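You operate a simulated robot arm through the tools that you are given. There is no shell and no other tool.

Carry out the task below with a simulated two-armed robot. There is one attempt and no reset: what you move stays moved.

## Task
Change the cloudy water in the blue cup.
Fine: old water into the drain bowl; cup back in its holder; fresh tank water between the lines; spout parked over the small white dish; leave the other cups.
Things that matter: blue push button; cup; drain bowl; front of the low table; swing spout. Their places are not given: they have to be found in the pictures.

The check looks at the end state, three seconds after you hand in, the way a careful person would. Anything else that was tipped, shoved, dropped, spilled or broken makes it a failure.

## Robot
Two 7-joint arms with two-finger parallel grippers on one trunk that stands fixed in place. Base frame: the origin is at the foot of the trunk, x ahead of it, y to its left, z up. Readings come in m, degrees, newtons and seconds.
The left shoulder is at [0.02, 0.138, 1.03], the right one opposite. With the tool pointing down near the work surface each hand reaches from about 0.1 to 0.46 m from the base axis, measured 20 degrees to its own side. Payload 1.57 kg a hand.
The TCP of each hand is the grasp point between the finger pads, 0.03 m short of the fingertips. In the tool frame z runs along the fingers and y along their closing line. Largest opening 0.08 m; finger width 0.017, thickness 0.012; the body of the gripper, 0.04 by 0.082 m, starts 0.08 m behind the TCP.
Orientation is that of the tool frame in the base frame, as a unit quaternion [w, x, y, z]. With the fingers straight down and closing along the base's y, the tool's x points along the base's -x, its y along +y and its z along -z.

## Interface
- The arms move only by the tool jog_arm. It takes "left_increments", "right_increments" or both (then of equal length, played together; a hand with none holds still); each is a list of rows, each a list of 7 numbers: the shift along the base's x, y, z in units of 250 mm (1.0 is 250 mm), then the turn, a rotation vector about the base's x, y, z in units of 45 degrees (1.0 is 45 degrees), then the closure in counts, from 0 (fully open) to 255 (shut). In form: [[dx, dy, dz, ax, ay, az, fingers], ...]. A call has 1 to 20 rows; each row is the pose to reach, as a shift and turn from the pose commanded when the call began. A call with a number of a shift or a turn outside -1 to 1 is refused whole. A row lasts 0.2 s, in which the tool goes at most 0.05 m and 8.6 degrees; a call with a longer step from one row to the next is refused whole, and so is a gripper value outside its range. Where a pose cannot be reached the arm comes as near as it can. A force on the tool above 90 N (or 10 N above the force at the start of the call, whichever is more), or a blocked arm, ends the call early, and 0.2 s more pass. The fingers move at their own pace (about 0.045 m/s each) and stop on an object; they squeeze with about 31 N. The grip force told is the motor's: it shows also when the fingers shut on nothing. Time passes only in rows, and 0.2 s behind the last, so rows that repeat a pose let the fingers close. The reply holds the time, the measured pose of the TCP, the force on the tool along the base axes, the opening and the grip force, in the units named above and with some noise, with the torque about the TCP (base axes, N m) and any sound that the robot's microphone picked up.
- Cameras (640 x 400 px; columns grow to the right, rows downward): "scene" is now at [0.1684, -0.0594, 0.9561]; the picture's right is [-0.69, -0.72, 0.00], its down [-0.03, 0.03, -1.00] and it looks along [0.72, -0.69, -0.04] (base axes); focal length 214 px, centre (320, 200). "left" rides on the left gripper at [0.072, 0.007, -0.122] in its tool frame; the picture's right is [-0.09, 1.00, 0.00], its down [-0.84, -0.08, -0.54] and it looks along [-0.54, -0.05, 0.84] (tool axes); focal length 238 px, centre (320, 200). "right" rides on the right gripper at [0.072, -0.007, -0.122] in its tool frame; the picture's right is [0.09, 1.00, 0.00], its down [-0.84, 0.08, -0.54] and it looks along [-0.54, 0.05, 0.84] (tool axes); focal length 238 px, centre (320, 200).
- camera(camera): a new picture of that camera. The clock stands still meanwhile.
- slide_trunk(by): slides the trunk up (or, below 0, down) by that many m; the arms and the scene camera ride with it, the base frame stays. It gives what a move gives, with no picture.
- turn_head(pan, tilt): turns the head with the scene camera to pan (to the left, within 60 degrees either way) and tilt (down, from -29 to 69), counted from straight ahead of the robot. It gives what a move gives.
- point_at(camera, pixels): for up to 12 pixels [column, row] of the newest picture of that camera ("zoom" is the newest enlarged one), the place [x, y, z] in the base frame of the surface seen there, good to about 0.002 m, but the place of the scene camera against the robot may be out by one fixed shift of up to 0.012 m in any direction. The clock stands still meanwhile.
- inspect(camera, box): a new picture of the part [left, top, right, bottom] of that camera's present view, enlarged. The clock stands still meanwhile.
- finish_job(): hands the job in; it is judged then, once.

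Unless the task says otherwise, let go and move clear before handing in.

The tools are called as a command line: name --argument value ..., lists and objects as JSON in quotes. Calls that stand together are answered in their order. jog_arm: Moves the arms, as the interface text tells. Its arguments: {"type":"object","properties":{"left_increments":{"type":"array"},"right_increments":{"type":"array"}},"required":[]} The other tools are called the same way: slide_trunk (by) slides the trunk up or down; turn_head (pan, tilt) turns the head that bears the scene camera; camera (camera) takes a picture; point_at (camera, pixels) gives the place of the surface under pixels of a picture; inspect (camera, box) takes an enlarged picture of a part of a camera's view; finish_job () hands the job in.

At the start:

```text
time: 0.0
left_tcp_pos: [0.2363, -0.0438, 0.9399]
left_ee_rot: [-0.373, -0.001, 0.928, -0.001]
left_contact_force: [0.5, 0.0, 0.5]
left_torque: [0.01, 0.01, 0.02]
left_width: 0.0803
left_finger_force: 0.1
right_tcp_pos: [0.1728, -0.2816, 0.9004]
right_ee_rot: [-0.297, 0.038, 0.954, -0.001]
right_contact_force: [-0.5, 0.3, -0.4]
right_torque: [0.0, -0.01, -0.04]
right_width: 0.08
right_finger_force: 0.0
trunk travel left (down, up): [-0.405, 0.835]
head pan, tilt: [-43.7, 2.4]
```

scene: 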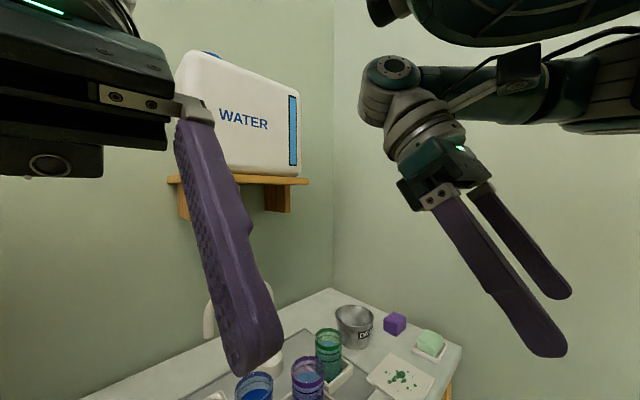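
right: 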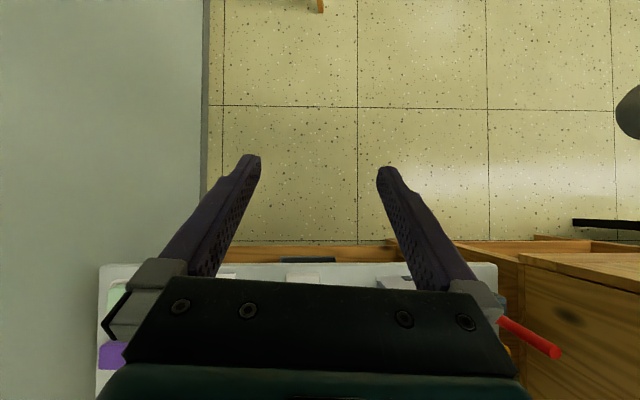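
left: 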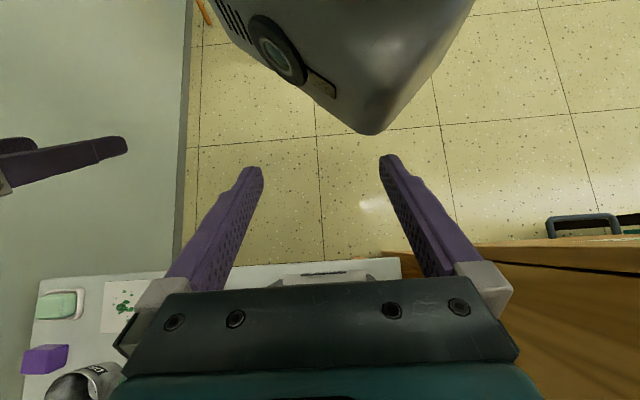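

The scene picture shows the water tank on its shelf (about 240,120) and cups at the bottom edge, with the drain bowl at (355,325). I'll tilt the head down to see the table.

turn_head --pan -30 --tilt 45

camera --camera "scene"

```text
time: 1.1
left_tcp_pos: [0.2384, -0.0421, 0.9368]
left_ee_rot: [-0.37, -0.002, 0.929, 0.001]
left_contact_force: [16.1, 4.7, -46.4]
left_torque: [-2.32, -0.92, -0.89]
left_width: 0.0801
left_finger_force: 0.1
right_tcp_pos: [0.1716, -0.2813, 0.8988]
right_ee_rot: [-0.298, 0.039, 0.954, 0.0]
right_contact_force: [0.4, -0.5, 0.4]
right_torque: [-0.04, 0.0, 0.04]
right_width: 0.0798
right_finger_force: 0.0
trunk travel left (down, up): [-0.405, 0.835]
head pan, tilt: [-30.0, 45.0]
```

```text
taken
```

scene: 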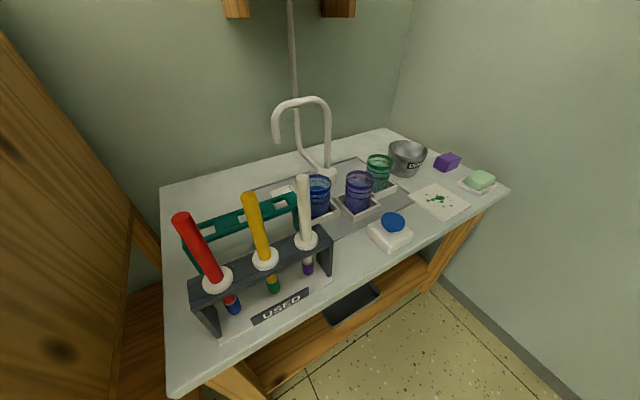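

The table is in view now, but the left hand reads 46 N: the head's tilt pressed against the left fingers. I'll find places from this picture, then move the left hand clear forward.

jog_arm --left_increments '[[0.1, 0.05, 0, 0, 0, 0, 0], [0.2, 0.1, 0, 0, 0, 0, 0], [0.3, 0.2, 0, 0, 0, 0, 0]]'

camera --camera "scene"

point_at --camera "scene" --pixels '[[318, 183], [360, 180], [379, 165], [408, 155], [393, 220], [390, 237], [278, 140], [440, 202], [410, 150], [447, 160], [175, 350], [337, 225]]'

```text
time: 1.6
left_tcp_pos: [0.2395, -0.0318, 0.9036]
left_ee_rot: [-0.455, 0.004, 0.891, -0.003]
left_contact_force: [-1.3, -0.4, 0.5]
left_torque: [-0.01, -0.01, -0.01]
left_width: 0.0803
left_finger_force: 0.1
left hand out of reach, approached as far as the arm can: row 2
right_tcp_pos: [0.1729, -0.2817, 0.9]
right_ee_rot: [-0.3, 0.039, 0.953, 0.0]
right_contact_force: [-0.5, -0.7, -0.4]
right_torque: [0.03, 0.01, 0.0]
right_width: 0.08
right_finger_force: 0.1
trunk travel left (down, up): [-0.405, 0.835]
head pan, tilt: [-30.0, 45.0]
stopped in row 2 (left hand): the arm was blocked; the commanded pose is now the measured one
```

```text
taken
```

scene: 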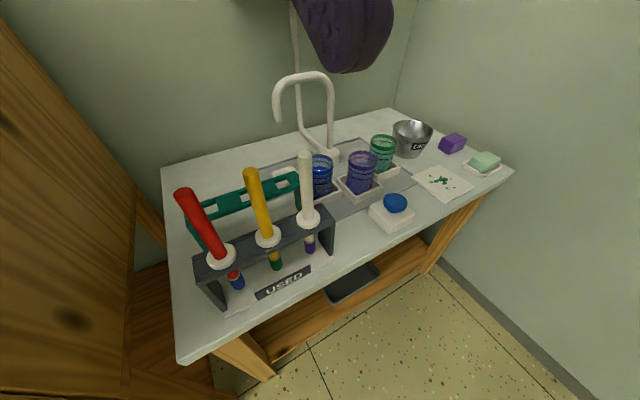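

```text
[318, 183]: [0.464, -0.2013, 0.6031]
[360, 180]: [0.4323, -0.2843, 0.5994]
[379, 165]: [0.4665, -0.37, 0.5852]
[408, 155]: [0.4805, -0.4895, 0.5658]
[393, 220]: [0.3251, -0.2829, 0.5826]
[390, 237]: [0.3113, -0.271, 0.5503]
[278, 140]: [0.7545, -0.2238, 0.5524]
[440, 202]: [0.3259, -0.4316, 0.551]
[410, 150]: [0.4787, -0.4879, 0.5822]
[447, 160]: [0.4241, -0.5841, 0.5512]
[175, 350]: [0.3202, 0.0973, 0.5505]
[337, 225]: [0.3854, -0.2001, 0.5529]
```

The head is free now (left force near zero) and the table top is at z≈0.55. I'll enlarge the cups, spout and bowl region to read detail.

inspect --camera "scene" --box '[240, 60, 440, 240]'

inspect --camera "scene" --box '[290, 130, 420, 211]'

camera --camera "left"

camera --camera "right"

```text
2.22 times, centred on (340, 150) of scene
```

zoom: 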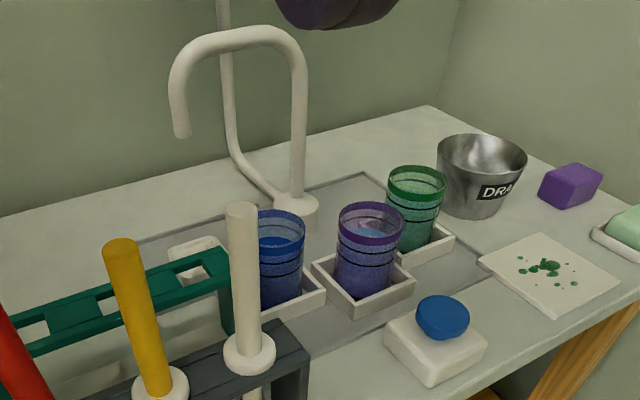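

```text
4.92 times, centred on (355, 170) of scene
```

zoom: 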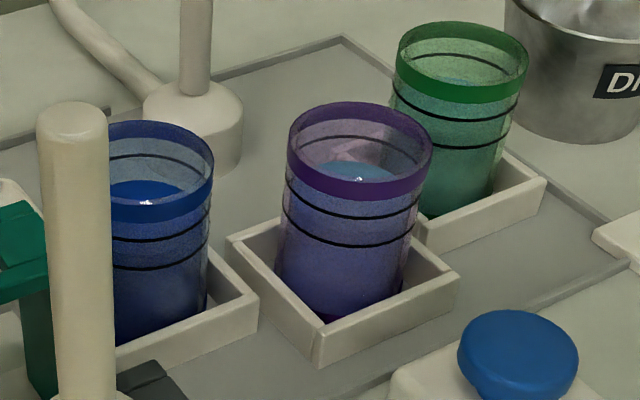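

```text
taken
```

left: 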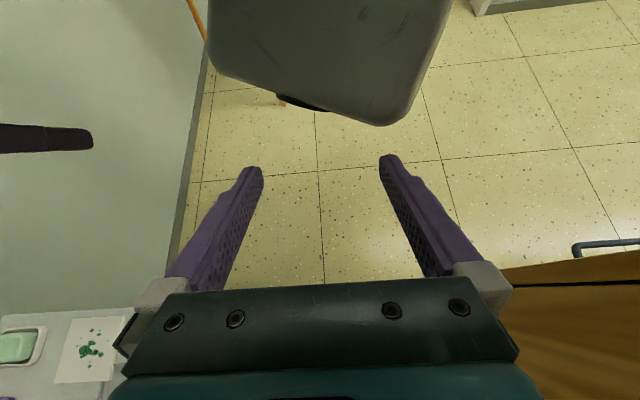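

```text
taken
```

right: 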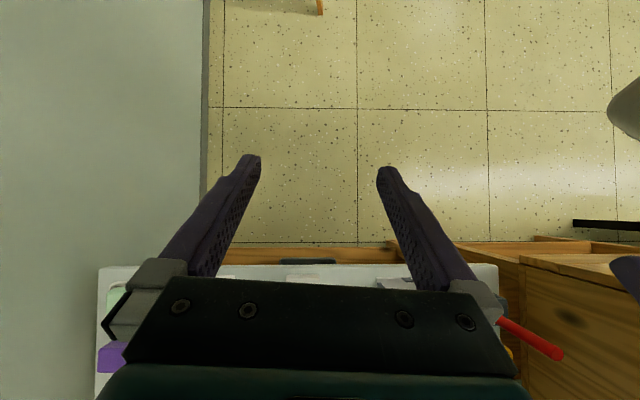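

The enlarged picture shows the blue cup left at (160,180), its holder tray, purple and green cups beside it, and the blue button at (518,345). I'll measure cup rim, lines, water and spout.

point_at --camera "zoom" --pixels '[[160, 125], [209, 165], [165, 220], [150, 195], [165, 250], [255, 300], [255, 270], [518, 325], [290, 155], [430, 160], [360, 195], [245, 105]]'

point_at --camera "scene" --pixels '[[278, 120], [277, 95], [301, 75], [330, 95], [331, 140], [330, 155], [278, 172], [285, 190], [394, 132], [432, 133], [411, 122], [412, 158]]'

inspect --camera "scene" --box '[170, 200, 490, 400]'

```text
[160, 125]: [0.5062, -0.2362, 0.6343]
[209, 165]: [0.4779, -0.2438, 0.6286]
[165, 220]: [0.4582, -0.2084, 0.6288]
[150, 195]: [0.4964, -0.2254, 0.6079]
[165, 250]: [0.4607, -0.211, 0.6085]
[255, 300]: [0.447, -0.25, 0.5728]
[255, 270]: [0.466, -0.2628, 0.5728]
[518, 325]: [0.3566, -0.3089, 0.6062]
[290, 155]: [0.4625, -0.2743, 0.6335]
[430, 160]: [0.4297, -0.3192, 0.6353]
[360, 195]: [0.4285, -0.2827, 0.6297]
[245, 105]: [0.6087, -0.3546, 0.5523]
```

```text
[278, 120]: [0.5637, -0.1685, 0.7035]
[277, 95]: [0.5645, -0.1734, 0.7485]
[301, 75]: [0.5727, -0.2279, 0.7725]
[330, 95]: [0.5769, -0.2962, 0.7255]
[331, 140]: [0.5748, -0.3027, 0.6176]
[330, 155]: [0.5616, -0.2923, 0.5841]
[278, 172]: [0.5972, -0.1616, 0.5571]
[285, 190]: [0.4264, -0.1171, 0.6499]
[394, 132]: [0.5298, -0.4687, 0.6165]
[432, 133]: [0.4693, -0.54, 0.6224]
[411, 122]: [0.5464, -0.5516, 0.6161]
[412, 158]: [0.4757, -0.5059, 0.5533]
```

```text
2.00 times, centred on (330, 300) of scene
```

zoom: 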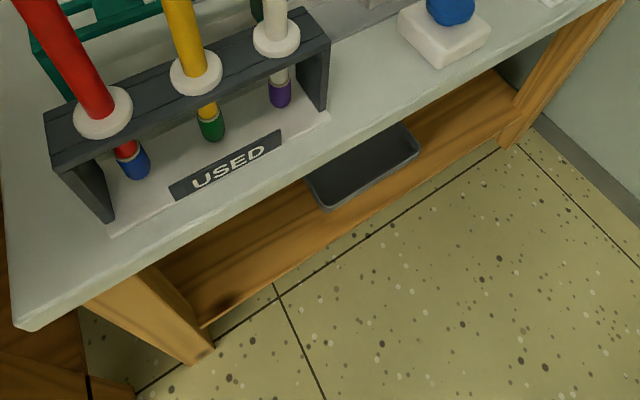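

The spout pivot stands near (0.575,-0.30) with its tip around (0.564,-0.169,0.70), and the drain bowl is near (0.51,-0.51). Next I'll find the white dish behind the green rack and look left to see what space the left arm has.

inspect --camera "scene" --box '[240, 140, 330, 200]'

point_at --camera "zoom" --pixels '[[230, 270], [330, 240], [270, 215], [320, 200], [310, 270], [60, 300], [460, 120], [420, 330], [200, 350], [370, 230], [600, 150], [470, 290]]'

turn_head --pan 20 --tilt 25

camera --camera "scene"

```text
6.67 times, centred on (285, 170) of scene
```

zoom: 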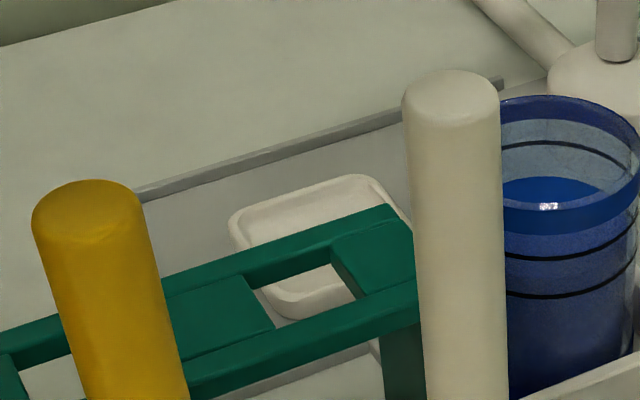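

```text
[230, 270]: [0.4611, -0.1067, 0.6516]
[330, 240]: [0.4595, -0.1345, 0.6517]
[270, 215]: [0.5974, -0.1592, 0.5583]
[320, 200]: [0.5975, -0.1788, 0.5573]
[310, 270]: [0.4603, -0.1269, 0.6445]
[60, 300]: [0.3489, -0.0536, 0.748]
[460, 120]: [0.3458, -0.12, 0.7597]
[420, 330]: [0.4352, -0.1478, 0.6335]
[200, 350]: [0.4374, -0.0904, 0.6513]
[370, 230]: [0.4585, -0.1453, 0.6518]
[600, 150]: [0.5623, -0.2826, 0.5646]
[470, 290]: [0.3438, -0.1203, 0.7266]
```

```text
time: 2.8
left_tcp_pos: [0.2401, -0.0319, 0.9034]
left_ee_rot: [-0.455, 0.003, 0.891, -0.004]
left_contact_force: [-0.4, 0.5, -0.3]
left_torque: [-0.01, 0.01, -0.04]
left_width: 0.0801
left_finger_force: 0.1
right_tcp_pos: [0.1719, -0.2833, 0.8995]
right_ee_rot: [-0.298, 0.04, 0.954, 0.001]
right_contact_force: [0.1, 0.1, 0.5]
right_torque: [0.0, -0.03, -0.02]
right_width: 0.0801
right_finger_force: 0.0
trunk travel left (down, up): [-0.405, 0.835]
head pan, tilt: [20.0, 25.0]
```

```text
taken
```

scene: 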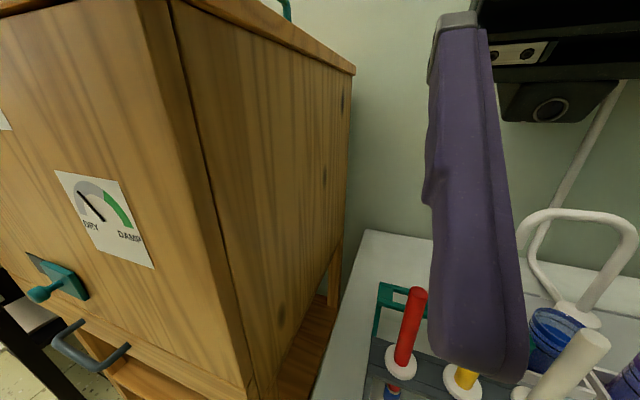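

The cabinet stands to the left with its edge around (210,200), and the left hand hangs in front of the head. I'll measure the cabinet to pick a parking place for the left arm.

point_at --camera "scene" --pixels '[[190, 100], [225, 300], [300, 50], [345, 100], [340, 200], [170, 20], [120, 150], [60, 270], [345, 65], [365, 235], [330, 390], [10, 200]]'

turn_head --pan -30 --tilt 60

camera --camera "scene"

```text
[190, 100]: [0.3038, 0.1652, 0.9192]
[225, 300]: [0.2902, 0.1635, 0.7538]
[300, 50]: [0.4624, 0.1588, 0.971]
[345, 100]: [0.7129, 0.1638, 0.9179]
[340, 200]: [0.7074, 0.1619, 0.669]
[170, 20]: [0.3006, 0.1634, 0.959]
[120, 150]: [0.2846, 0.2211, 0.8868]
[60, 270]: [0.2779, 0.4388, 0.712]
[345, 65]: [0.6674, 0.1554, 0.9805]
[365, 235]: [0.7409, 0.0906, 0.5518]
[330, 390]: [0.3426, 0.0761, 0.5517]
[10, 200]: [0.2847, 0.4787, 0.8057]
```

```text
time: 4.0
left_tcp_pos: [0.2411, -0.0314, 0.9037]
left_ee_rot: [-0.455, 0.003, 0.891, -0.004]
left_contact_force: [0.0, 0.5, -0.1]
left_torque: [0.0, 0.0, 0.03]
left_width: 0.08
left_finger_force: 0.1
right_tcp_pos: [0.1721, -0.2816, 0.899]
right_ee_rot: [-0.299, 0.038, 0.953, -0.001]
right_contact_force: [-0.2, -0.7, 0.3]
right_torque: [-0.01, 0.02, -0.02]
right_width: 0.0801
right_finger_force: 0.2
trunk travel left (down, up): [-0.405, 0.835]
head pan, tilt: [-30.0, 60.0]
```

```text
taken
```

scene: 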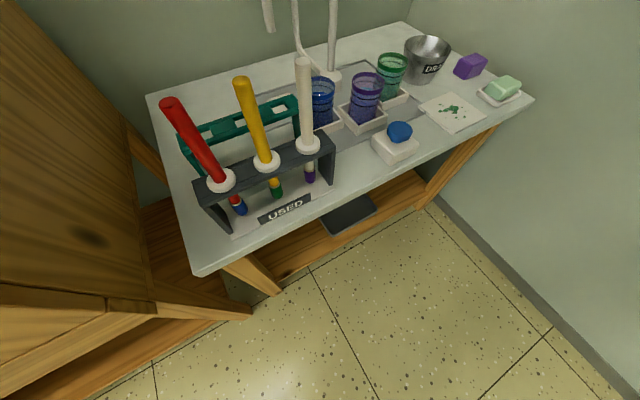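

The cabinet's side is at y≈0.16 beyond x≈0.29, so the space in front of the robot is free. I'll move the left hand to its left and turn it towards straight down, out of the way.

jog_arm --left_increments '[[0, 0.1, 0, 0, 0, 0, 0], [0, 0.2, 0, 0, -0.1, 0, 0], [-0.02, 0.3, 0, 0, -0.25, 0, 0], [-0.05, 0.4, 0, 0, -0.4, 0, 0], [-0.08, 0.48, 0, 0, -0.55, 0, 0], [-0.1, 0.52, 0, 0, -0.7, 0, 0], [-0.1, 0.52, 0, 0, -0.85, 0, 0], [-0.1, 0.52, 0, 0, -1.0, 0, 0]]'

camera --camera "left"

```text
time: 6.0
left_tcp_pos: [0.2037, 0.1159, 0.8757]
left_ee_rot: [-0.129, -0.015, 0.991, 0.042]
left_contact_force: [0.3, 0.9, -1.0]
left_torque: [0.0, -0.02, 0.0]
left_width: 0.0798
left_finger_force: 0.1
right_tcp_pos: [0.1705, -0.282, 0.8989]
right_ee_rot: [-0.3, 0.039, 0.953, -0.001]
right_contact_force: [0.2, 0.1, -0.1]
right_torque: [0.02, 0.02, 0.0]
right_width: 0.08
right_finger_force: 0.0
trunk travel left (down, up): [-0.405, 0.835]
head pan, tilt: [-30.0, 60.0]
stopped in row 8 (left hand): the arm was blocked; the commanded pose is now the measured one
```

```text
taken
```

left: 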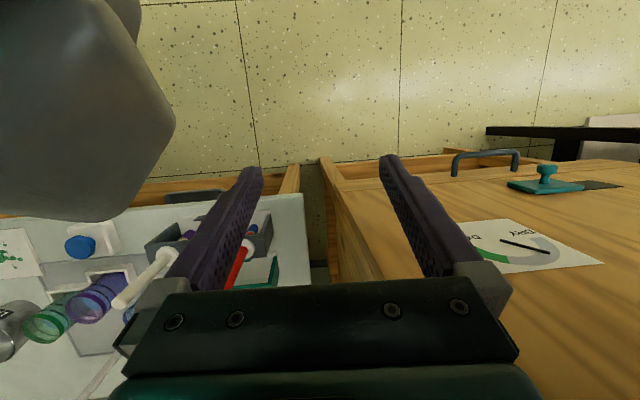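

The left hand is now at (0.20,0.12,0.88), nearly straight down and clear of the rack. I'll lower the trunk by 0.15 m so the right arm can reach the cups and the bowl.

slide_trunk --by -0.15

turn_head --pan -30 --tilt 35

camera --camera "scene"

camera --camera "right"

```text
time: 7.7
left_tcp_pos: [0.1951, 0.1152, 0.724]
left_ee_rot: [-0.132, -0.014, 0.99, 0.043]
left_contact_force: [-0.5, -0.2, 0.7]
left_torque: [0.02, -0.01, 0.01]
left_width: 0.08
left_finger_force: 0.0
right_tcp_pos: [0.1629, -0.2817, 0.7469]
right_ee_rot: [-0.302, 0.039, 0.952, -0.001]
right_contact_force: [0.3, 0.3, -0.1]
right_torque: [0.01, -0.01, 0.02]
right_width: 0.0801
right_finger_force: 0.0
trunk travel left (down, up): [-0.255, 0.985]
head pan, tilt: [-30.0, 60.0]
```

```text
time: 8.6
left_tcp_pos: [0.1942, 0.1148, 0.7235]
left_ee_rot: [-0.134, -0.014, 0.99, 0.043]
left_contact_force: [0.2, 0.1, 1.1]
left_torque: [-0.02, -0.03, -0.02]
left_width: 0.0799
left_finger_force: 0.0
right_tcp_pos: [0.1629, -0.281, 0.748]
right_ee_rot: [-0.303, 0.039, 0.952, -0.001]
right_contact_force: [-0.3, 0.8, -0.6]
right_torque: [0.02, 0.01, -0.05]
right_width: 0.0799
right_finger_force: 0.1
trunk travel left (down, up): [-0.255, 0.985]
head pan, tilt: [-30.0, 35.0]
```

```text
taken
```

scene: 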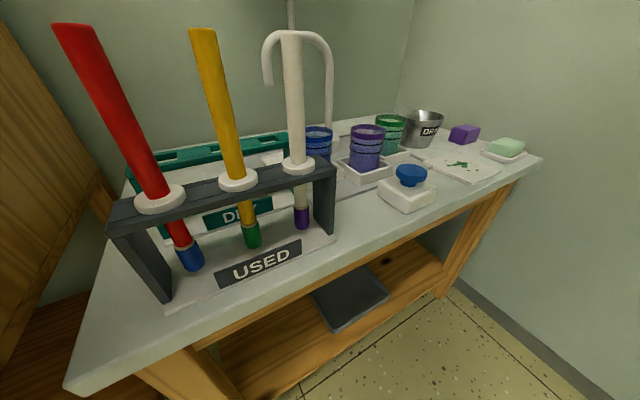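

```text
taken
```

right: 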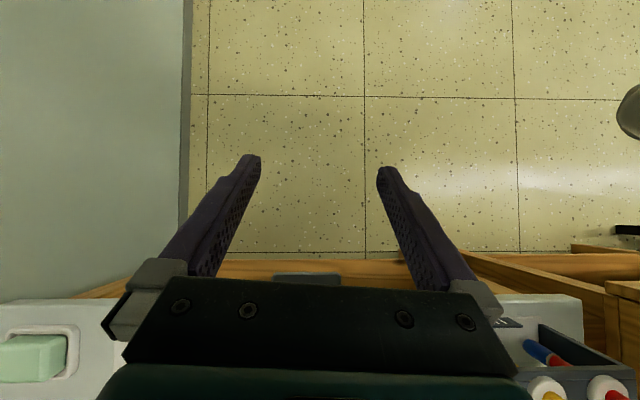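

The scene view shows the white dropper standing in front of the blue cup; the right hand is at (0.16,-0.28,0.75) pointing back-down. I'll swing the right hand to straight down and a bit forward, still in free air.

jog_arm --right_increments '[[0.02, 0, 0.05, 0, -0.18, 0, 0], [0.05, 0, 0.1, 0, -0.36, 0, 0], [0.1, 0, 0.15, 0, -0.54, 0, 0], [0.15, 0, 0.2, 0, -0.72, 0, 0], [0.2, 0, 0.22, 0, -0.9, 0, 0]]'

camera --camera "right"

```text
time: 9.2
left_tcp_pos: [0.1946, 0.1167, 0.725]
left_ee_rot: [-0.134, -0.014, 0.99, 0.043]
left_contact_force: [0.3, 0.2, 0.0]
left_torque: [0.03, -0.03, 0.02]
left_width: 0.08
left_finger_force: 0.0
right_tcp_pos: [0.1463, -0.2906, 0.743]
right_ee_rot: [-0.283, 0.053, 0.957, -0.018]
right_contact_force: [-0.1, 0.3, -0.9]
right_torque: [0.0, 0.01, -0.02]
right_width: 0.08
right_finger_force: 0.0
trunk travel left (down, up): [-0.255, 0.985]
head pan, tilt: [-30.0, 35.0]
stopped in row 3 (right hand): the arm was blocked; the commanded pose is now the measured one
```

```text
taken
```

right: 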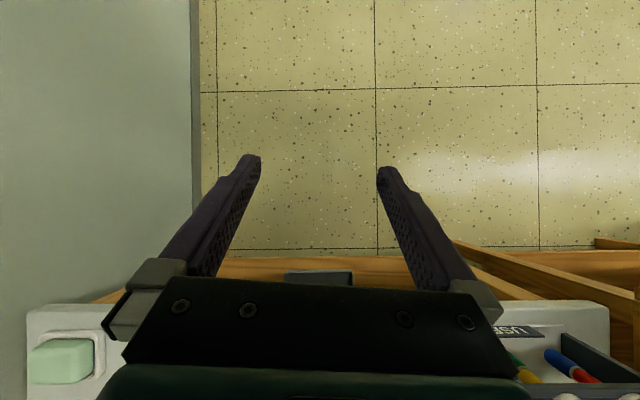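

The right arm was blocked after three rows and barely moved, so the rotation while raising does not suit it here. I'll try moving it forward first without turning.

jog_arm --right_increments '[[0.1, 0, 0, 0, 0, 0, 0], [0.2, 0, 0, 0, 0, 0, 0], [0.3, 0, 0, 0, 0, 0, 0]]'

```text
time: 10.0
left_tcp_pos: [0.1957, 0.1149, 0.7234]
left_ee_rot: [-0.133, -0.015, 0.99, 0.042]
left_contact_force: [-1.0, -0.6, -0.5]
left_torque: [-0.01, 0.0, 0.05]
left_width: 0.0802
left_finger_force: 0.0
right_tcp_pos: [0.2117, -0.2958, 0.7375]
right_ee_rot: [-0.29, 0.075, 0.954, -0.005]
right_contact_force: [-0.3, -0.8, 0.1]
right_torque: [0.02, 0.03, 0.0]
right_width: 0.08
right_finger_force: 0.0
trunk travel left (down, up): [-0.255, 0.985]
head pan, tilt: [-30.0, 35.0]
```

The forward move worked (x now 0.21). Now I'll turn the hand gradually towards straight down at this place.

jog_arm --right_increments '[[0.03, 0, 0, 0, -0.15, 0, 0], [0.06, 0, 0, 0, -0.3, 0, 0], [0.09, 0, 0, 0, -0.45, 0, 0], [0.12, 0, 0, 0, -0.6, 0, 0], [0.12, 0, 0, 0, -0.75, 0, 0]]'

```text
time: 11.4
left_tcp_pos: [0.1952, 0.1161, 0.7255]
left_ee_rot: [-0.134, -0.015, 0.99, 0.043]
left_contact_force: [-0.5, -0.8, -0.8]
left_torque: [0.03, 0.0, 0.03]
left_width: 0.08
left_finger_force: 0.1
right_tcp_pos: [0.2273, -0.2953, 0.7112]
right_ee_rot: [-0.064, 0.058, 0.996, -0.019]
right_contact_force: [-0.2, -0.1, -0.6]
right_torque: [-0.02, -0.03, 0.01]
right_width: 0.0799
right_finger_force: 0.0
trunk travel left (down, up): [-0.255, 0.985]
head pan, tilt: [-30.0, 35.0]
stopped in row 5 (right hand): the arm was blocked; the commanded pose is now the measured one
```

The right hand is now almost straight down at (0.227,-0.295,0.711). I'll continue turning it forward, with a gentle rise.

jog_arm --right_increments '[[0.03, 0, 0.05, 0, 0, 0, 0], [0.06, 0, 0.1, 0, -0.1, 0, 0], [0.09, 0, 0.15, 0, -0.2, 0, 0], [0.12, 0, 0.2, 0, -0.3, 0, 0], [0.15, 0, 0.22, 0, -0.4, 0, 0], [0.18, 0, 0.22, 0, -0.5, 0, 0], [0.2, 0, 0.22, 0, -0.6, 0, 0]]'

camera --camera "right"

camera --camera "scene"

```text
time: 12.3
left_tcp_pos: [0.1939, 0.1153, 0.724]
left_ee_rot: [-0.135, -0.015, 0.99, 0.043]
left_contact_force: [0.3, 0.1, 0.5]
left_torque: [0.0, 0.02, -0.01]
left_width: 0.08
left_finger_force: 0.0
right_tcp_pos: [0.2247, -0.2995, 0.7109]
right_ee_rot: [-0.07, 0.06, 0.995, -0.036]
right_contact_force: [0.0, 0.0, 0.3]
right_torque: [0.0, 0.0, 0.02]
right_width: 0.0799
right_finger_force: 0.1
trunk travel left (down, up): [-0.255, 0.985]
head pan, tilt: [-30.0, 35.0]
stopped in row 4 (right hand): the arm was blocked; the commanded pose is now the measured one
```

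```text
taken
```

right: 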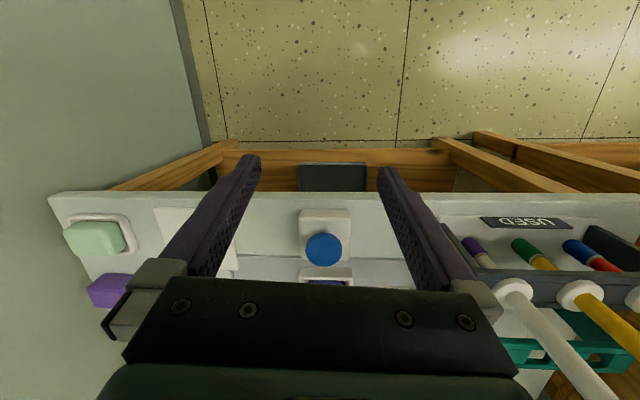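

```text
taken
```

scene: 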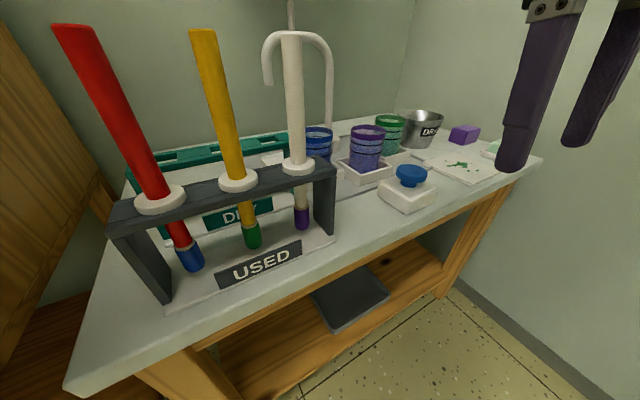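

Upward moves are blocked because the arm is folded; the picture shows the button at (323,250) ahead of the hand. I'll go forward at this height, turning the hand forward as it extends.

jog_arm --right_increments '[[0.1, 0, 0, 0, 0, 0, 0], [0.2, 0, 0, 0, 0, 0, 0], [0.3, 0, 0, 0, 0, 0, 0], [0.36, 0, 0.02, 0, -0.1, 0, 0], [0.4, 0, 0.05, 0, -0.2, 0, 0]]'

```text
time: 13.5
left_tcp_pos: [0.1947, 0.1157, 0.7227]
left_ee_rot: [-0.134, -0.015, 0.99, 0.042]
left_contact_force: [0.1, 0.4, -0.4]
left_torque: [0.0, 0.0, 0.0]
left_width: 0.0802
left_finger_force: 0.0
right_tcp_pos: [0.3255, -0.3002, 0.7235]
right_ee_rot: [0.009, 0.063, 0.997, -0.031]
right_contact_force: [-0.2, 0.2, -0.1]
right_torque: [0.0, 0.0, 0.0]
right_width: 0.0801
right_finger_force: 0.1
trunk travel left (down, up): [-0.255, 0.985]
head pan, tilt: [-30.0, 35.0]
```

That worked: the right hand is at (0.326,-0.300,0.724), pointing straight down. Next I'll pitch it forward about 35 degrees while keeping it well above the button and cups.

jog_arm --right_increments '[[0.03, 0.03, 0.02, 0, -0.15, 0, 0], [0.06, 0.06, 0.04, 0, -0.3, 0, 0], [0.09, 0.09, 0.06, 0, -0.45, 0, 0], [0.12, 0.12, 0.08, 0, -0.6, 0, 0], [0.15, 0.15, 0.1, 0, -0.75, 0, 0], [0.15, 0.15, 0.1, 0, -0.75, 0, 0]]'

camera --camera "right"

camera --camera "scene"

```text
time: 14.9
left_tcp_pos: [0.1951, 0.1154, 0.7235]
left_ee_rot: [-0.135, -0.015, 0.99, 0.042]
left_contact_force: [0.9, 1.1, 0.0]
left_torque: [0.01, -0.02, -0.02]
left_width: 0.0802
left_finger_force: 0.0
right_tcp_pos: [0.3632, -0.2615, 0.7464]
right_ee_rot: [0.295, 0.07, 0.953, -0.013]
right_contact_force: [0.4, 0.3, 0.4]
right_torque: [0.0, 0.01, 0.0]
right_width: 0.0802
right_finger_force: 0.1
trunk travel left (down, up): [-0.255, 0.985]
head pan, tilt: [-30.0, 35.0]
```

```text
taken
```

right: 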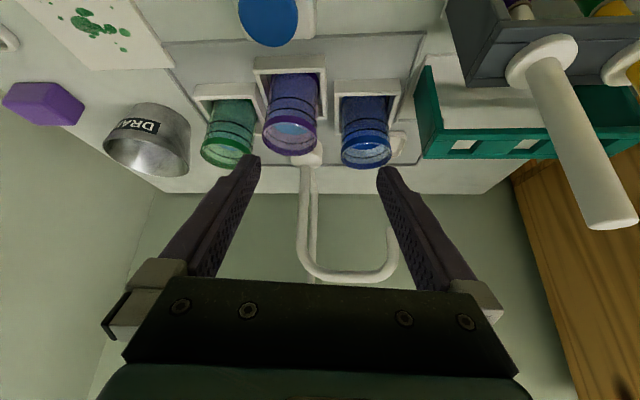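

```text
taken
```

scene: 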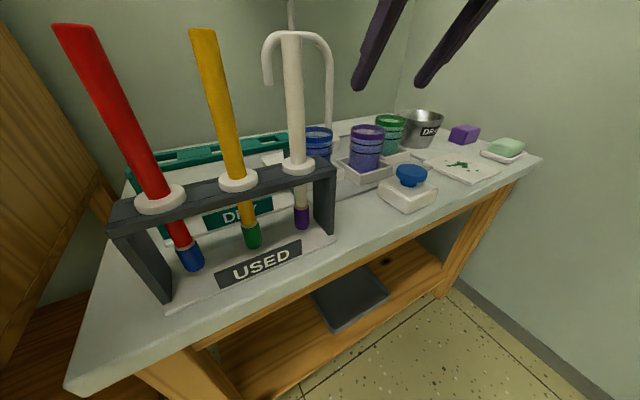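

The right camera now shows all the cups upside down: blue cup rim at (366,152), purple (290,130), green (227,150), bowl (150,140), spout arch at (350,270). I'll measure them with this camera.

point_at --camera "right" --pixels '[[366, 141], [344, 152], [390, 152], [368, 165], [364, 100], [341, 83], [290, 80], [264, 137], [316, 132], [398, 95], [334, 83], [358, 98]]'

point_at --camera "right" --pixels '[[110, 140], [190, 150], [150, 105], [150, 172], [269, 20], [305, 158], [305, 200], [345, 277], [393, 240], [391, 225], [398, 145], [432, 155]]'

inspect --camera "right" --box '[240, 60, 440, 185]'

```text
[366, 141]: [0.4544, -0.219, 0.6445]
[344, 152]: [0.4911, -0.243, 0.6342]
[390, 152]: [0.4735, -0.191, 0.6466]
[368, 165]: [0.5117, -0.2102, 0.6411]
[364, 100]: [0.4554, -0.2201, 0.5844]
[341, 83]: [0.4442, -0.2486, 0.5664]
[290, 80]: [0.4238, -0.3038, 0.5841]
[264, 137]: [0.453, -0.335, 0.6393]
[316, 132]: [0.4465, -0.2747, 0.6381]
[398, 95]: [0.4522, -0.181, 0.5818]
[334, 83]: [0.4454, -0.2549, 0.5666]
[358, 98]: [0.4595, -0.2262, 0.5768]
```

```text
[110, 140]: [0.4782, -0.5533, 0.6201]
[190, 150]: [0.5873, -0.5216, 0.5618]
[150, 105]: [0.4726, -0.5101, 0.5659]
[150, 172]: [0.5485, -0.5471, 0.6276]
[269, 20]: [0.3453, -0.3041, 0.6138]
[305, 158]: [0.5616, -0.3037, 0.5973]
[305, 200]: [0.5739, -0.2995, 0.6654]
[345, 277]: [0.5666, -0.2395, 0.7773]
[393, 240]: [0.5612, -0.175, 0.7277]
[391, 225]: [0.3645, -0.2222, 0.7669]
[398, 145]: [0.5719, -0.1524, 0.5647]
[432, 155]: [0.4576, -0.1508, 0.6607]
```

```text
3.20 times, centred on (340, 122) of right
```

zoom: 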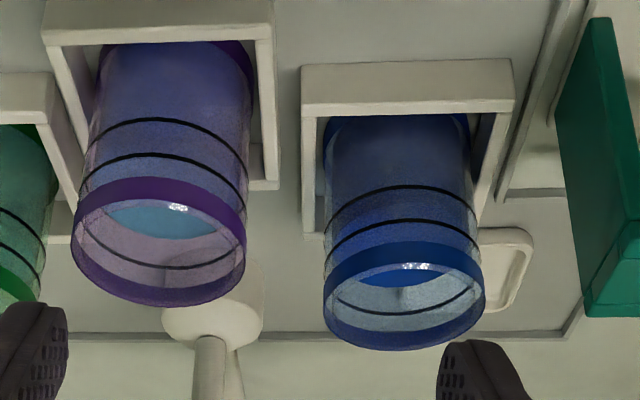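

Blue cup centre measures about (0.483,-0.217), rim z 0.642; purple centre (0.448,-0.305); green rack end at y≈-0.151. I'll check the white dropper and the button before moving in.

point_at --camera "right" --pixels '[[540, 60], [575, 140], [610, 210], [590, 225], [255, 5], [245, 15], [298, 20], [270, 40], [455, 40], [422, 80], [200, 165], [254, 152]]'

```text
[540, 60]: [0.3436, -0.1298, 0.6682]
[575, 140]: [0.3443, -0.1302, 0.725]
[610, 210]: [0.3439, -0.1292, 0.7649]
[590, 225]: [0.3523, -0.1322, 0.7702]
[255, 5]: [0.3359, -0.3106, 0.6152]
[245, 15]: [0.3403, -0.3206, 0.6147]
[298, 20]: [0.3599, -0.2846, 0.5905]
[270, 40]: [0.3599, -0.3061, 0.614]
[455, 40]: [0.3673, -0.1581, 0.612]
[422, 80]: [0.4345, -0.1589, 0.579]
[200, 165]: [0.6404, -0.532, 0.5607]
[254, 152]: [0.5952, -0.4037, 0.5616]
```

The dropper's near face is at y≈-0.13, leaving enough room for the gripper. I'll bring the hand over the blue cup at z≈0.72, pitched about 50° from vertical, fingers partly closed.

jog_arm --right_increments '[[0.08, 0.03, 0, 0, -0.07, 0.03, 30], [0.17, 0.07, -0.02, 0, -0.14, 0.06, 30], [0.26, 0.11, -0.05, 0, -0.21, 0.09, 30], [0.36, 0.15, -0.08, 0, -0.28, 0.11, 30], [0.48, 0.18, -0.1, 0, -0.36, 0.13, 30], [0.48, 0.18, -0.1, 0, -0.36, 0.13, 30]]'

camera --camera "right"

camera --camera "scene"

```text
time: 16.3
left_tcp_pos: [0.1959, 0.1161, 0.7239]
left_ee_rot: [-0.134, -0.014, 0.99, 0.043]
left_contact_force: [-0.5, -0.9, 0.6]
left_torque: [-0.03, 0.0, 0.02]
left_width: 0.0799
left_finger_force: 0.0
right_tcp_pos: [0.4836, -0.2179, 0.7229]
right_ee_rot: [0.429, 0.022, 0.903, 0.014]
right_contact_force: [1.0, -0.4, 0.2]
right_torque: [-0.02, 0.01, -0.01]
right_width: 0.0705
right_finger_force: 0.1
trunk travel left (down, up): [-0.255, 0.985]
head pan, tilt: [-30.0, 35.0]
```

```text
taken
```

right: 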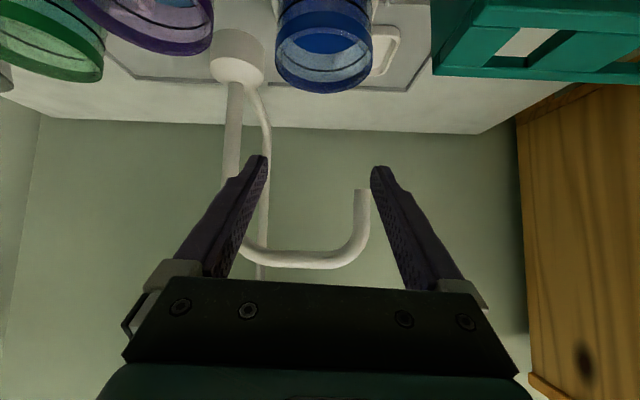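

```text
taken
```

scene: 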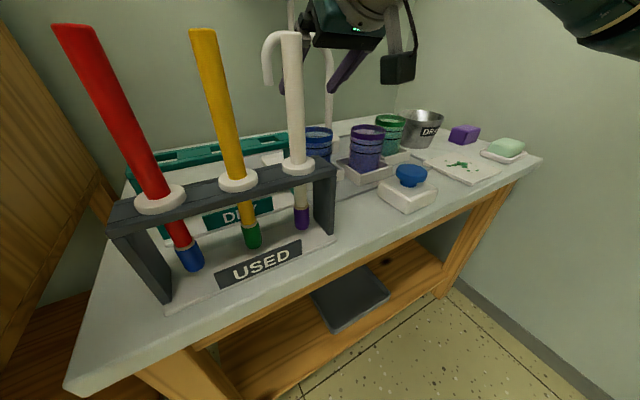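

The hand is at (0.484,-0.218,0.723); the right picture shows the cup rim around (325,60). I'll re-measure the rim before lowering.

point_at --camera "right" --pixels '[[276, 65], [373, 62], [327, 91], [325, 32], [300, 89], [360, 84], [283, 40], [366, 38], [325, 20], [290, 10], [212, 40], [434, 72]]'

inspect --camera "right" --box '[230, 0, 430, 125]'

```text
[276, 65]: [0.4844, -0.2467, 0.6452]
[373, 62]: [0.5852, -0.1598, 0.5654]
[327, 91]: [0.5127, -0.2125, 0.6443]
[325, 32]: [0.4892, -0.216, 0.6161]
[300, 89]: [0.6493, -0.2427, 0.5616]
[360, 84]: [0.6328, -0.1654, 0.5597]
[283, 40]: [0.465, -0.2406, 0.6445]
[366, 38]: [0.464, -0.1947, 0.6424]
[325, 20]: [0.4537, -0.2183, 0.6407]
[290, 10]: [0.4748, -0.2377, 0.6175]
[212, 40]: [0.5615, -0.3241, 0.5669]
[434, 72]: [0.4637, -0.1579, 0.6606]
```

```text
3.20 times, centred on (330, 62) of right
```

zoom: 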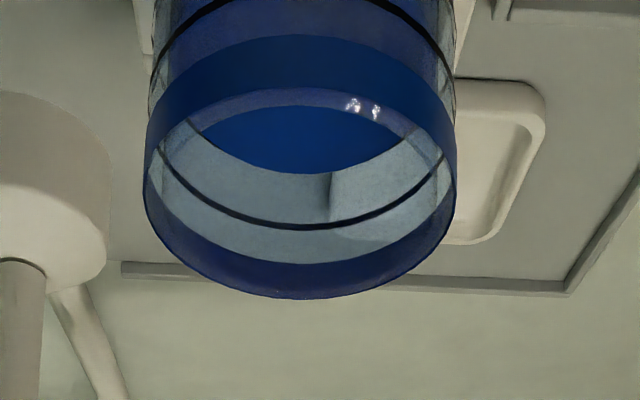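

The cup's centre is (0.483,-0.2175), radius 0.0295, water at z≈0.616, and the hand is right above it. I'll lower straight down to z 0.615, without closing yet.

jog_arm --right_increments '[[0, 0, -0.1, -0.05, 0, 0, 30], [0, 0.002, -0.2, -0.05, 0, 0, 30], [0, 0.002, -0.3, -0.05, 0, 0, 30], [0, 0.002, -0.38, -0.05, 0, 0, 30], [0, 0.002, -0.43, -0.05, 0, 0, 30], [0, 0.002, -0.43, -0.05, 0, 0, 30]]'

camera --camera "right"

camera --camera "scene"

```text
time: 17.7
left_tcp_pos: [0.1949, 0.1157, 0.725]
left_ee_rot: [-0.134, -0.015, 0.99, 0.042]
left_contact_force: [-0.3, -0.2, -0.1]
left_torque: [-0.02, -0.04, -0.01]
left_width: 0.0801
left_finger_force: 0.0
right_tcp_pos: [0.4821, -0.2182, 0.6132]
right_ee_rot: [0.429, 0.013, 0.903, -0.004]
right_contact_force: [0.5, 0.8, 0.0]
right_torque: [0.01, 0.01, -0.02]
right_width: 0.071
right_finger_force: 0.0
trunk travel left (down, up): [-0.255, 0.985]
head pan, tilt: [-30.0, 35.0]
```

```text
taken
```

right: 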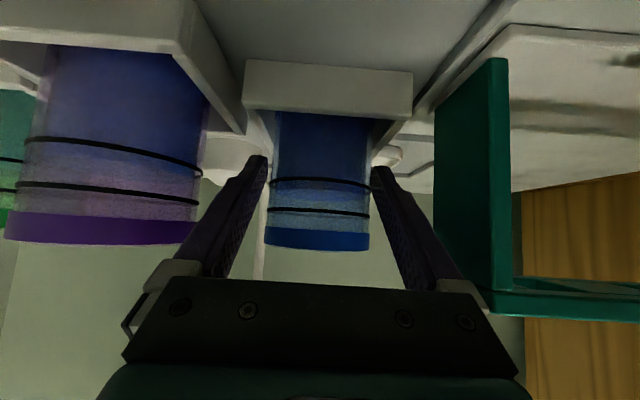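

```text
taken
```

scene: 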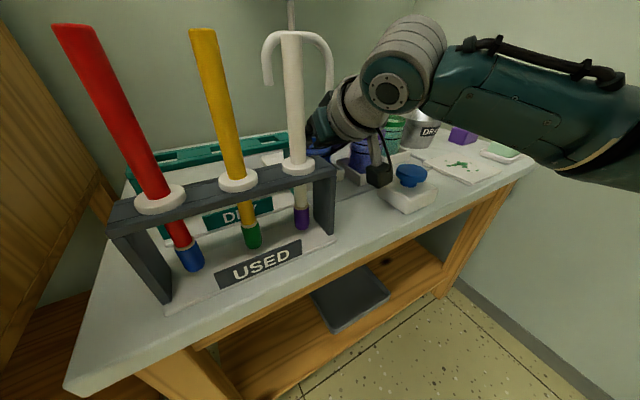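

The fingers straddle the blue cup cleanly: lines at rows 180 and 210, rim band at 230-248. I'll measure line heights and close the fingers.

point_at --camera "right" --pixels '[[320, 179], [320, 209], [320, 230], [320, 247], [320, 140], [320, 112], [270, 200], [372, 200], [230, 215], [470, 200], [110, 150], [110, 190]]'

inspect --camera "right" --box '[240, 90, 400, 260]'

jog_arm --right_increments '[[0, 0, 0, 0, 0, 0, 80], [0, 0, 0, 0, 0, 0, 120], [0, 0, 0, 0, 0, 0, 160], [0, 0, 0, 0, 0, 0, 160]]'

camera --camera "right"

```text
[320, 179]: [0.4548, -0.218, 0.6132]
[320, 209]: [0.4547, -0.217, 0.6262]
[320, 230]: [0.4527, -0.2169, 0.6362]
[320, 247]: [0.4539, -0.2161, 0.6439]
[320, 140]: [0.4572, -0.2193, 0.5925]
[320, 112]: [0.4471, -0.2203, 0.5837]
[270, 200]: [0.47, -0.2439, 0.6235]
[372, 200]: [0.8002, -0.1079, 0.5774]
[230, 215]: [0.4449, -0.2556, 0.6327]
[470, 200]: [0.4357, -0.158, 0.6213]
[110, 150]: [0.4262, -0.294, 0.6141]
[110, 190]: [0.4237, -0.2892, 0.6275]
```

```text
2.35 times, centred on (320, 175) of right
```

zoom: 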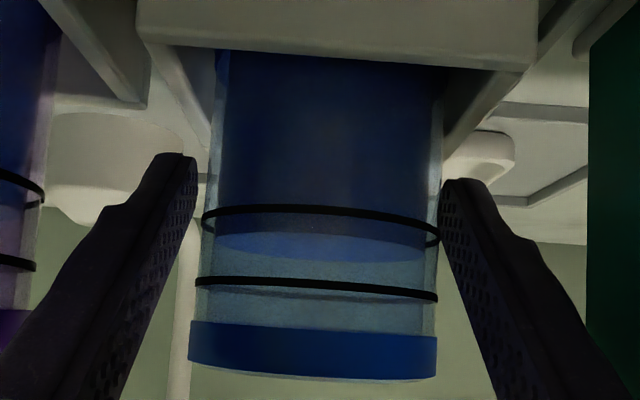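

```text
time: 18.7
left_tcp_pos: [0.1954, 0.1158, 0.7231]
left_ee_rot: [-0.134, -0.014, 0.99, 0.042]
left_contact_force: [0.6, -0.3, 0.6]
left_torque: [0.03, 0.01, -0.01]
left_width: 0.0799
left_finger_force: 0.1
right_tcp_pos: [0.4831, -0.218, 0.6133]
right_ee_rot: [0.429, 0.013, 0.903, -0.004]
right_contact_force: [0.3, -0.2, 0.2]
right_torque: [-0.01, 0.03, 0.01]
right_width: 0.0564
right_finger_force: 31.2
trunk travel left (down, up): [-0.255, 0.985]
head pan, tilt: [-30.0, 35.0]
```

```text
taken
```

right: 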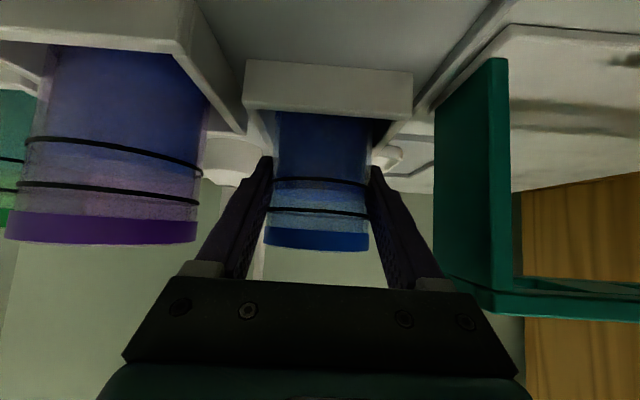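

Grip holds at 31 N with width 0.0564; the lines sit at z≈0.613 and 0.626 while in the holder. I'll lift the cup gently straight up to z≈0.74.

jog_arm --right_increments '[[0, 0, 0.02, 0, 0, 0, 160], [0, 0, 0.06, 0, 0, 0, 160], [0, 0, 0.12, 0, 0, 0, 160], [0, 0, 0.18, 0, 0, 0, 160], [0, 0, 0.25, 0, 0, 0, 160], [0, 0, 0.32, 0, 0, 0, 160], [0, 0, 0.39, 0, 0, 0, 160], [0, 0, 0.45, 0, 0, 0, 160], [0, 0, 0.49, 0, 0, 0, 160], [0, 0, 0.5, 0, 0, 0, 160]]'

camera --camera "right"

camera --camera "scene"

```text
time: 20.9
left_tcp_pos: [0.195, 0.1156, 0.7241]
left_ee_rot: [-0.135, -0.014, 0.99, 0.043]
left_contact_force: [0.0, 0.2, -0.7]
left_torque: [-0.01, -0.02, 0.02]
left_width: 0.0798
left_finger_force: 0.0
right_tcp_pos: [0.4832, -0.2163, 0.7406]
right_ee_rot: [0.428, 0.013, 0.904, -0.004]
right_contact_force: [-1.0, 0.4, -1.0]
right_torque: [0.01, -0.01, 0.01]
right_width: 0.0563
right_finger_force: 31.2
trunk travel left (down, up): [-0.255, 0.985]
head pan, tilt: [-30.0, 35.0]
```

```text
taken
```

right: 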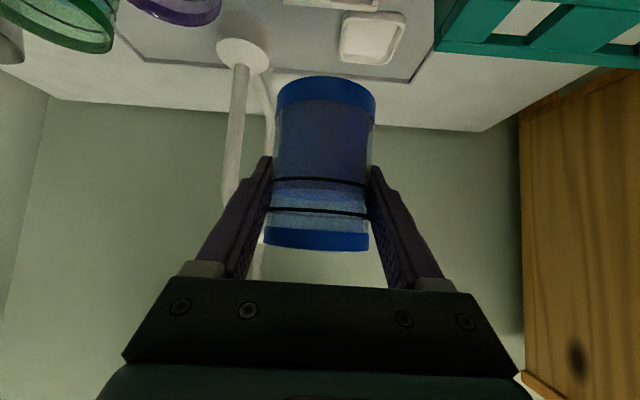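

```text
taken
```

scene: 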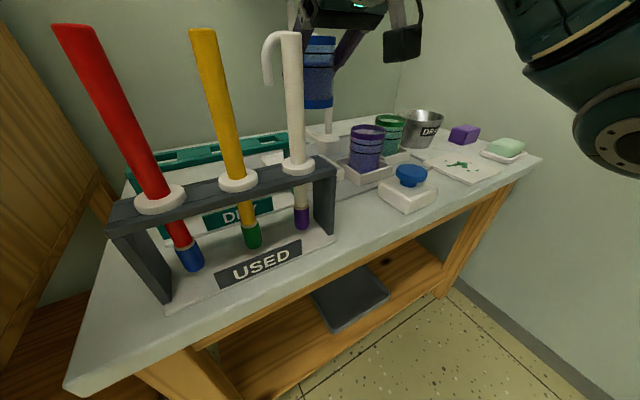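

The cup is up at z 0.74 and level, with water still in it; the dish shows at (373,38). I'll note the dish's place and carry the cup slowly to the right, short of the bowl.

point_at --camera "right" --pixels '[[345, 18], [403, 18], [388, 60], [343, 56], [372, 38], [325, 85], [325, 240], [320, 180]]'

jog_arm --right_increments '[[-0.01, -0.04, 0, 0, 0, -0.03, 160], [-0.03, -0.1, 0, 0, 0, -0.07, 160], [-0.05, -0.18, 0, 0, 0, -0.12, 160], [-0.07, -0.27, 0, 0, 0, -0.18, 160], [-0.09, -0.36, 0, 0, 0, -0.24, 160], [-0.1, -0.45, 0, 0, 0, -0.3, 160], [-0.1, -0.54, 0, 0, 0, -0.36, 160], [-0.1, -0.62, 0, 0, 0, -0.41, 160], [-0.1, -0.68, 0, 0, 0, -0.44, 160], [-0.1, -0.72, 0, 0, 0, -0.44, 160]]'

camera --camera "right"

camera --camera "scene"

```text
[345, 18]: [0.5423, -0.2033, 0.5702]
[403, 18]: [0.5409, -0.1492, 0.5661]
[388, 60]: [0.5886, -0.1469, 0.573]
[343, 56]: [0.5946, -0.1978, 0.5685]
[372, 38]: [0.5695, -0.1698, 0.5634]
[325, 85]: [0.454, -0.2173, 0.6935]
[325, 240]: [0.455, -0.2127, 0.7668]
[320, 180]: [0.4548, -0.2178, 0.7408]
```

```text
time: 23.1
left_tcp_pos: [0.1951, 0.1165, 0.7237]
left_ee_rot: [-0.134, -0.015, 0.99, 0.042]
left_contact_force: [-0.1, -0.2, 0.7]
left_torque: [0.0, -0.01, 0.0]
left_width: 0.0801
left_finger_force: 0.0
right_tcp_pos: [0.4577, -0.3976, 0.7398]
right_ee_rot: [0.423, 0.168, 0.887, -0.08]
right_contact_force: [-0.5, 0.3, -1.0]
right_torque: [-0.01, 0.0, 0.0]
right_width: 0.0562
right_finger_force: 31.0
trunk travel left (down, up): [-0.255, 0.985]
head pan, tilt: [-30.0, 35.0]
```

```text
taken
```

right: 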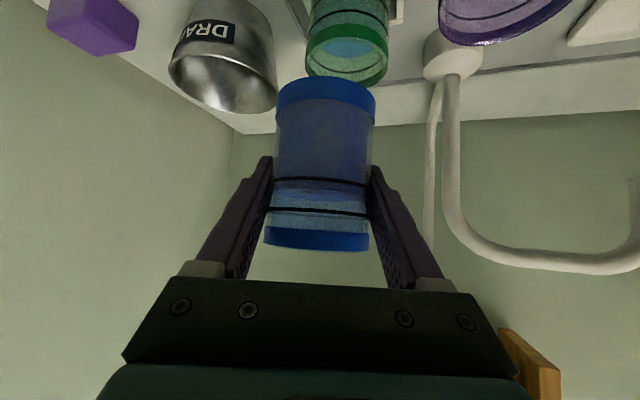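

```text
taken
```

scene: 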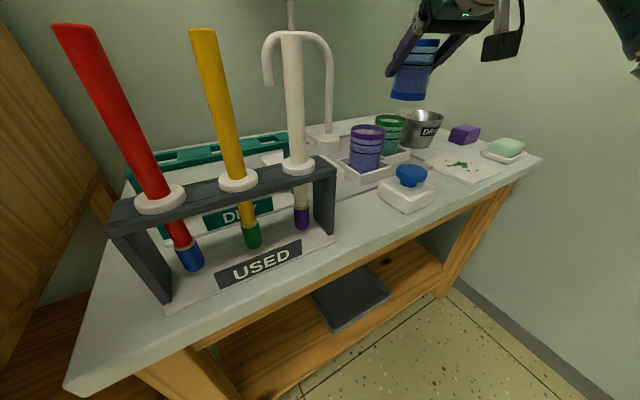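

The bowl now shows at (225,60) in the right picture; I'll measure its rim before pouring.

inspect --camera "right" --box '[130, 0, 310, 120]'

point_at --camera "zoom" --pixels '[[143, 240], [510, 340], [300, 385], [200, 330], [420, 395], [180, 180], [340, 205], [480, 260], [330, 300], [250, 185], [620, 200], [400, 130]]'

```text
3.33 times, centred on (220, 60) of right
```

zoom: 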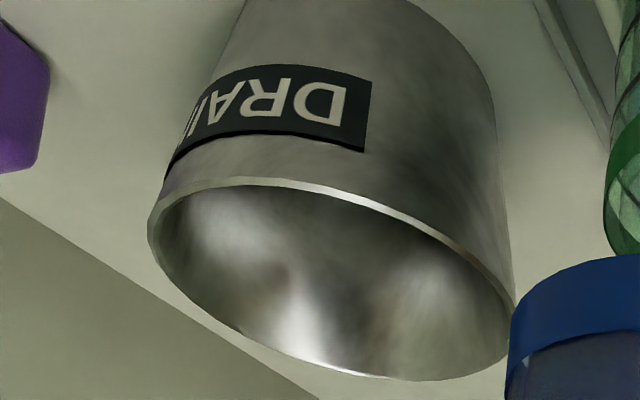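

```text
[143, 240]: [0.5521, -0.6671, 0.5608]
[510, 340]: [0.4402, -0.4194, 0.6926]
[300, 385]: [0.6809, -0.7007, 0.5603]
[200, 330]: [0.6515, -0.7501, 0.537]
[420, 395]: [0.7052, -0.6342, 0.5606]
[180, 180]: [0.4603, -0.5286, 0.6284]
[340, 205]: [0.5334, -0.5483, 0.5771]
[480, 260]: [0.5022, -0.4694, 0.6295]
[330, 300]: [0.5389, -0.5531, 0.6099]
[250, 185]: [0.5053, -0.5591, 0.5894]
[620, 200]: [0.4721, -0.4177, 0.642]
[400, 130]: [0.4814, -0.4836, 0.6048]
```

I need the far rim too, so I'll sample a few more pixels on the rim's bright edge.

point_at --camera "zoom" --pixels '[[150, 235], [180, 282], [240, 327], [300, 357], [360, 374], [420, 378], [470, 370], [505, 340], [400, 220], [300, 184], [220, 178], [450, 240]]'

```text
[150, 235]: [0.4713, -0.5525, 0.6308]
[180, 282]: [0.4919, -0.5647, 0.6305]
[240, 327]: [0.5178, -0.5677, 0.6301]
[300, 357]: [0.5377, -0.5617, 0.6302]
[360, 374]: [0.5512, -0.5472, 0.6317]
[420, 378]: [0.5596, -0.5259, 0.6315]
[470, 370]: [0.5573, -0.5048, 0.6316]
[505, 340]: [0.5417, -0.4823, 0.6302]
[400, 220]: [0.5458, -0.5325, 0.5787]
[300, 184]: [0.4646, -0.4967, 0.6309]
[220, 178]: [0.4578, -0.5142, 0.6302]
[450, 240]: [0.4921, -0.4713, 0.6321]
```

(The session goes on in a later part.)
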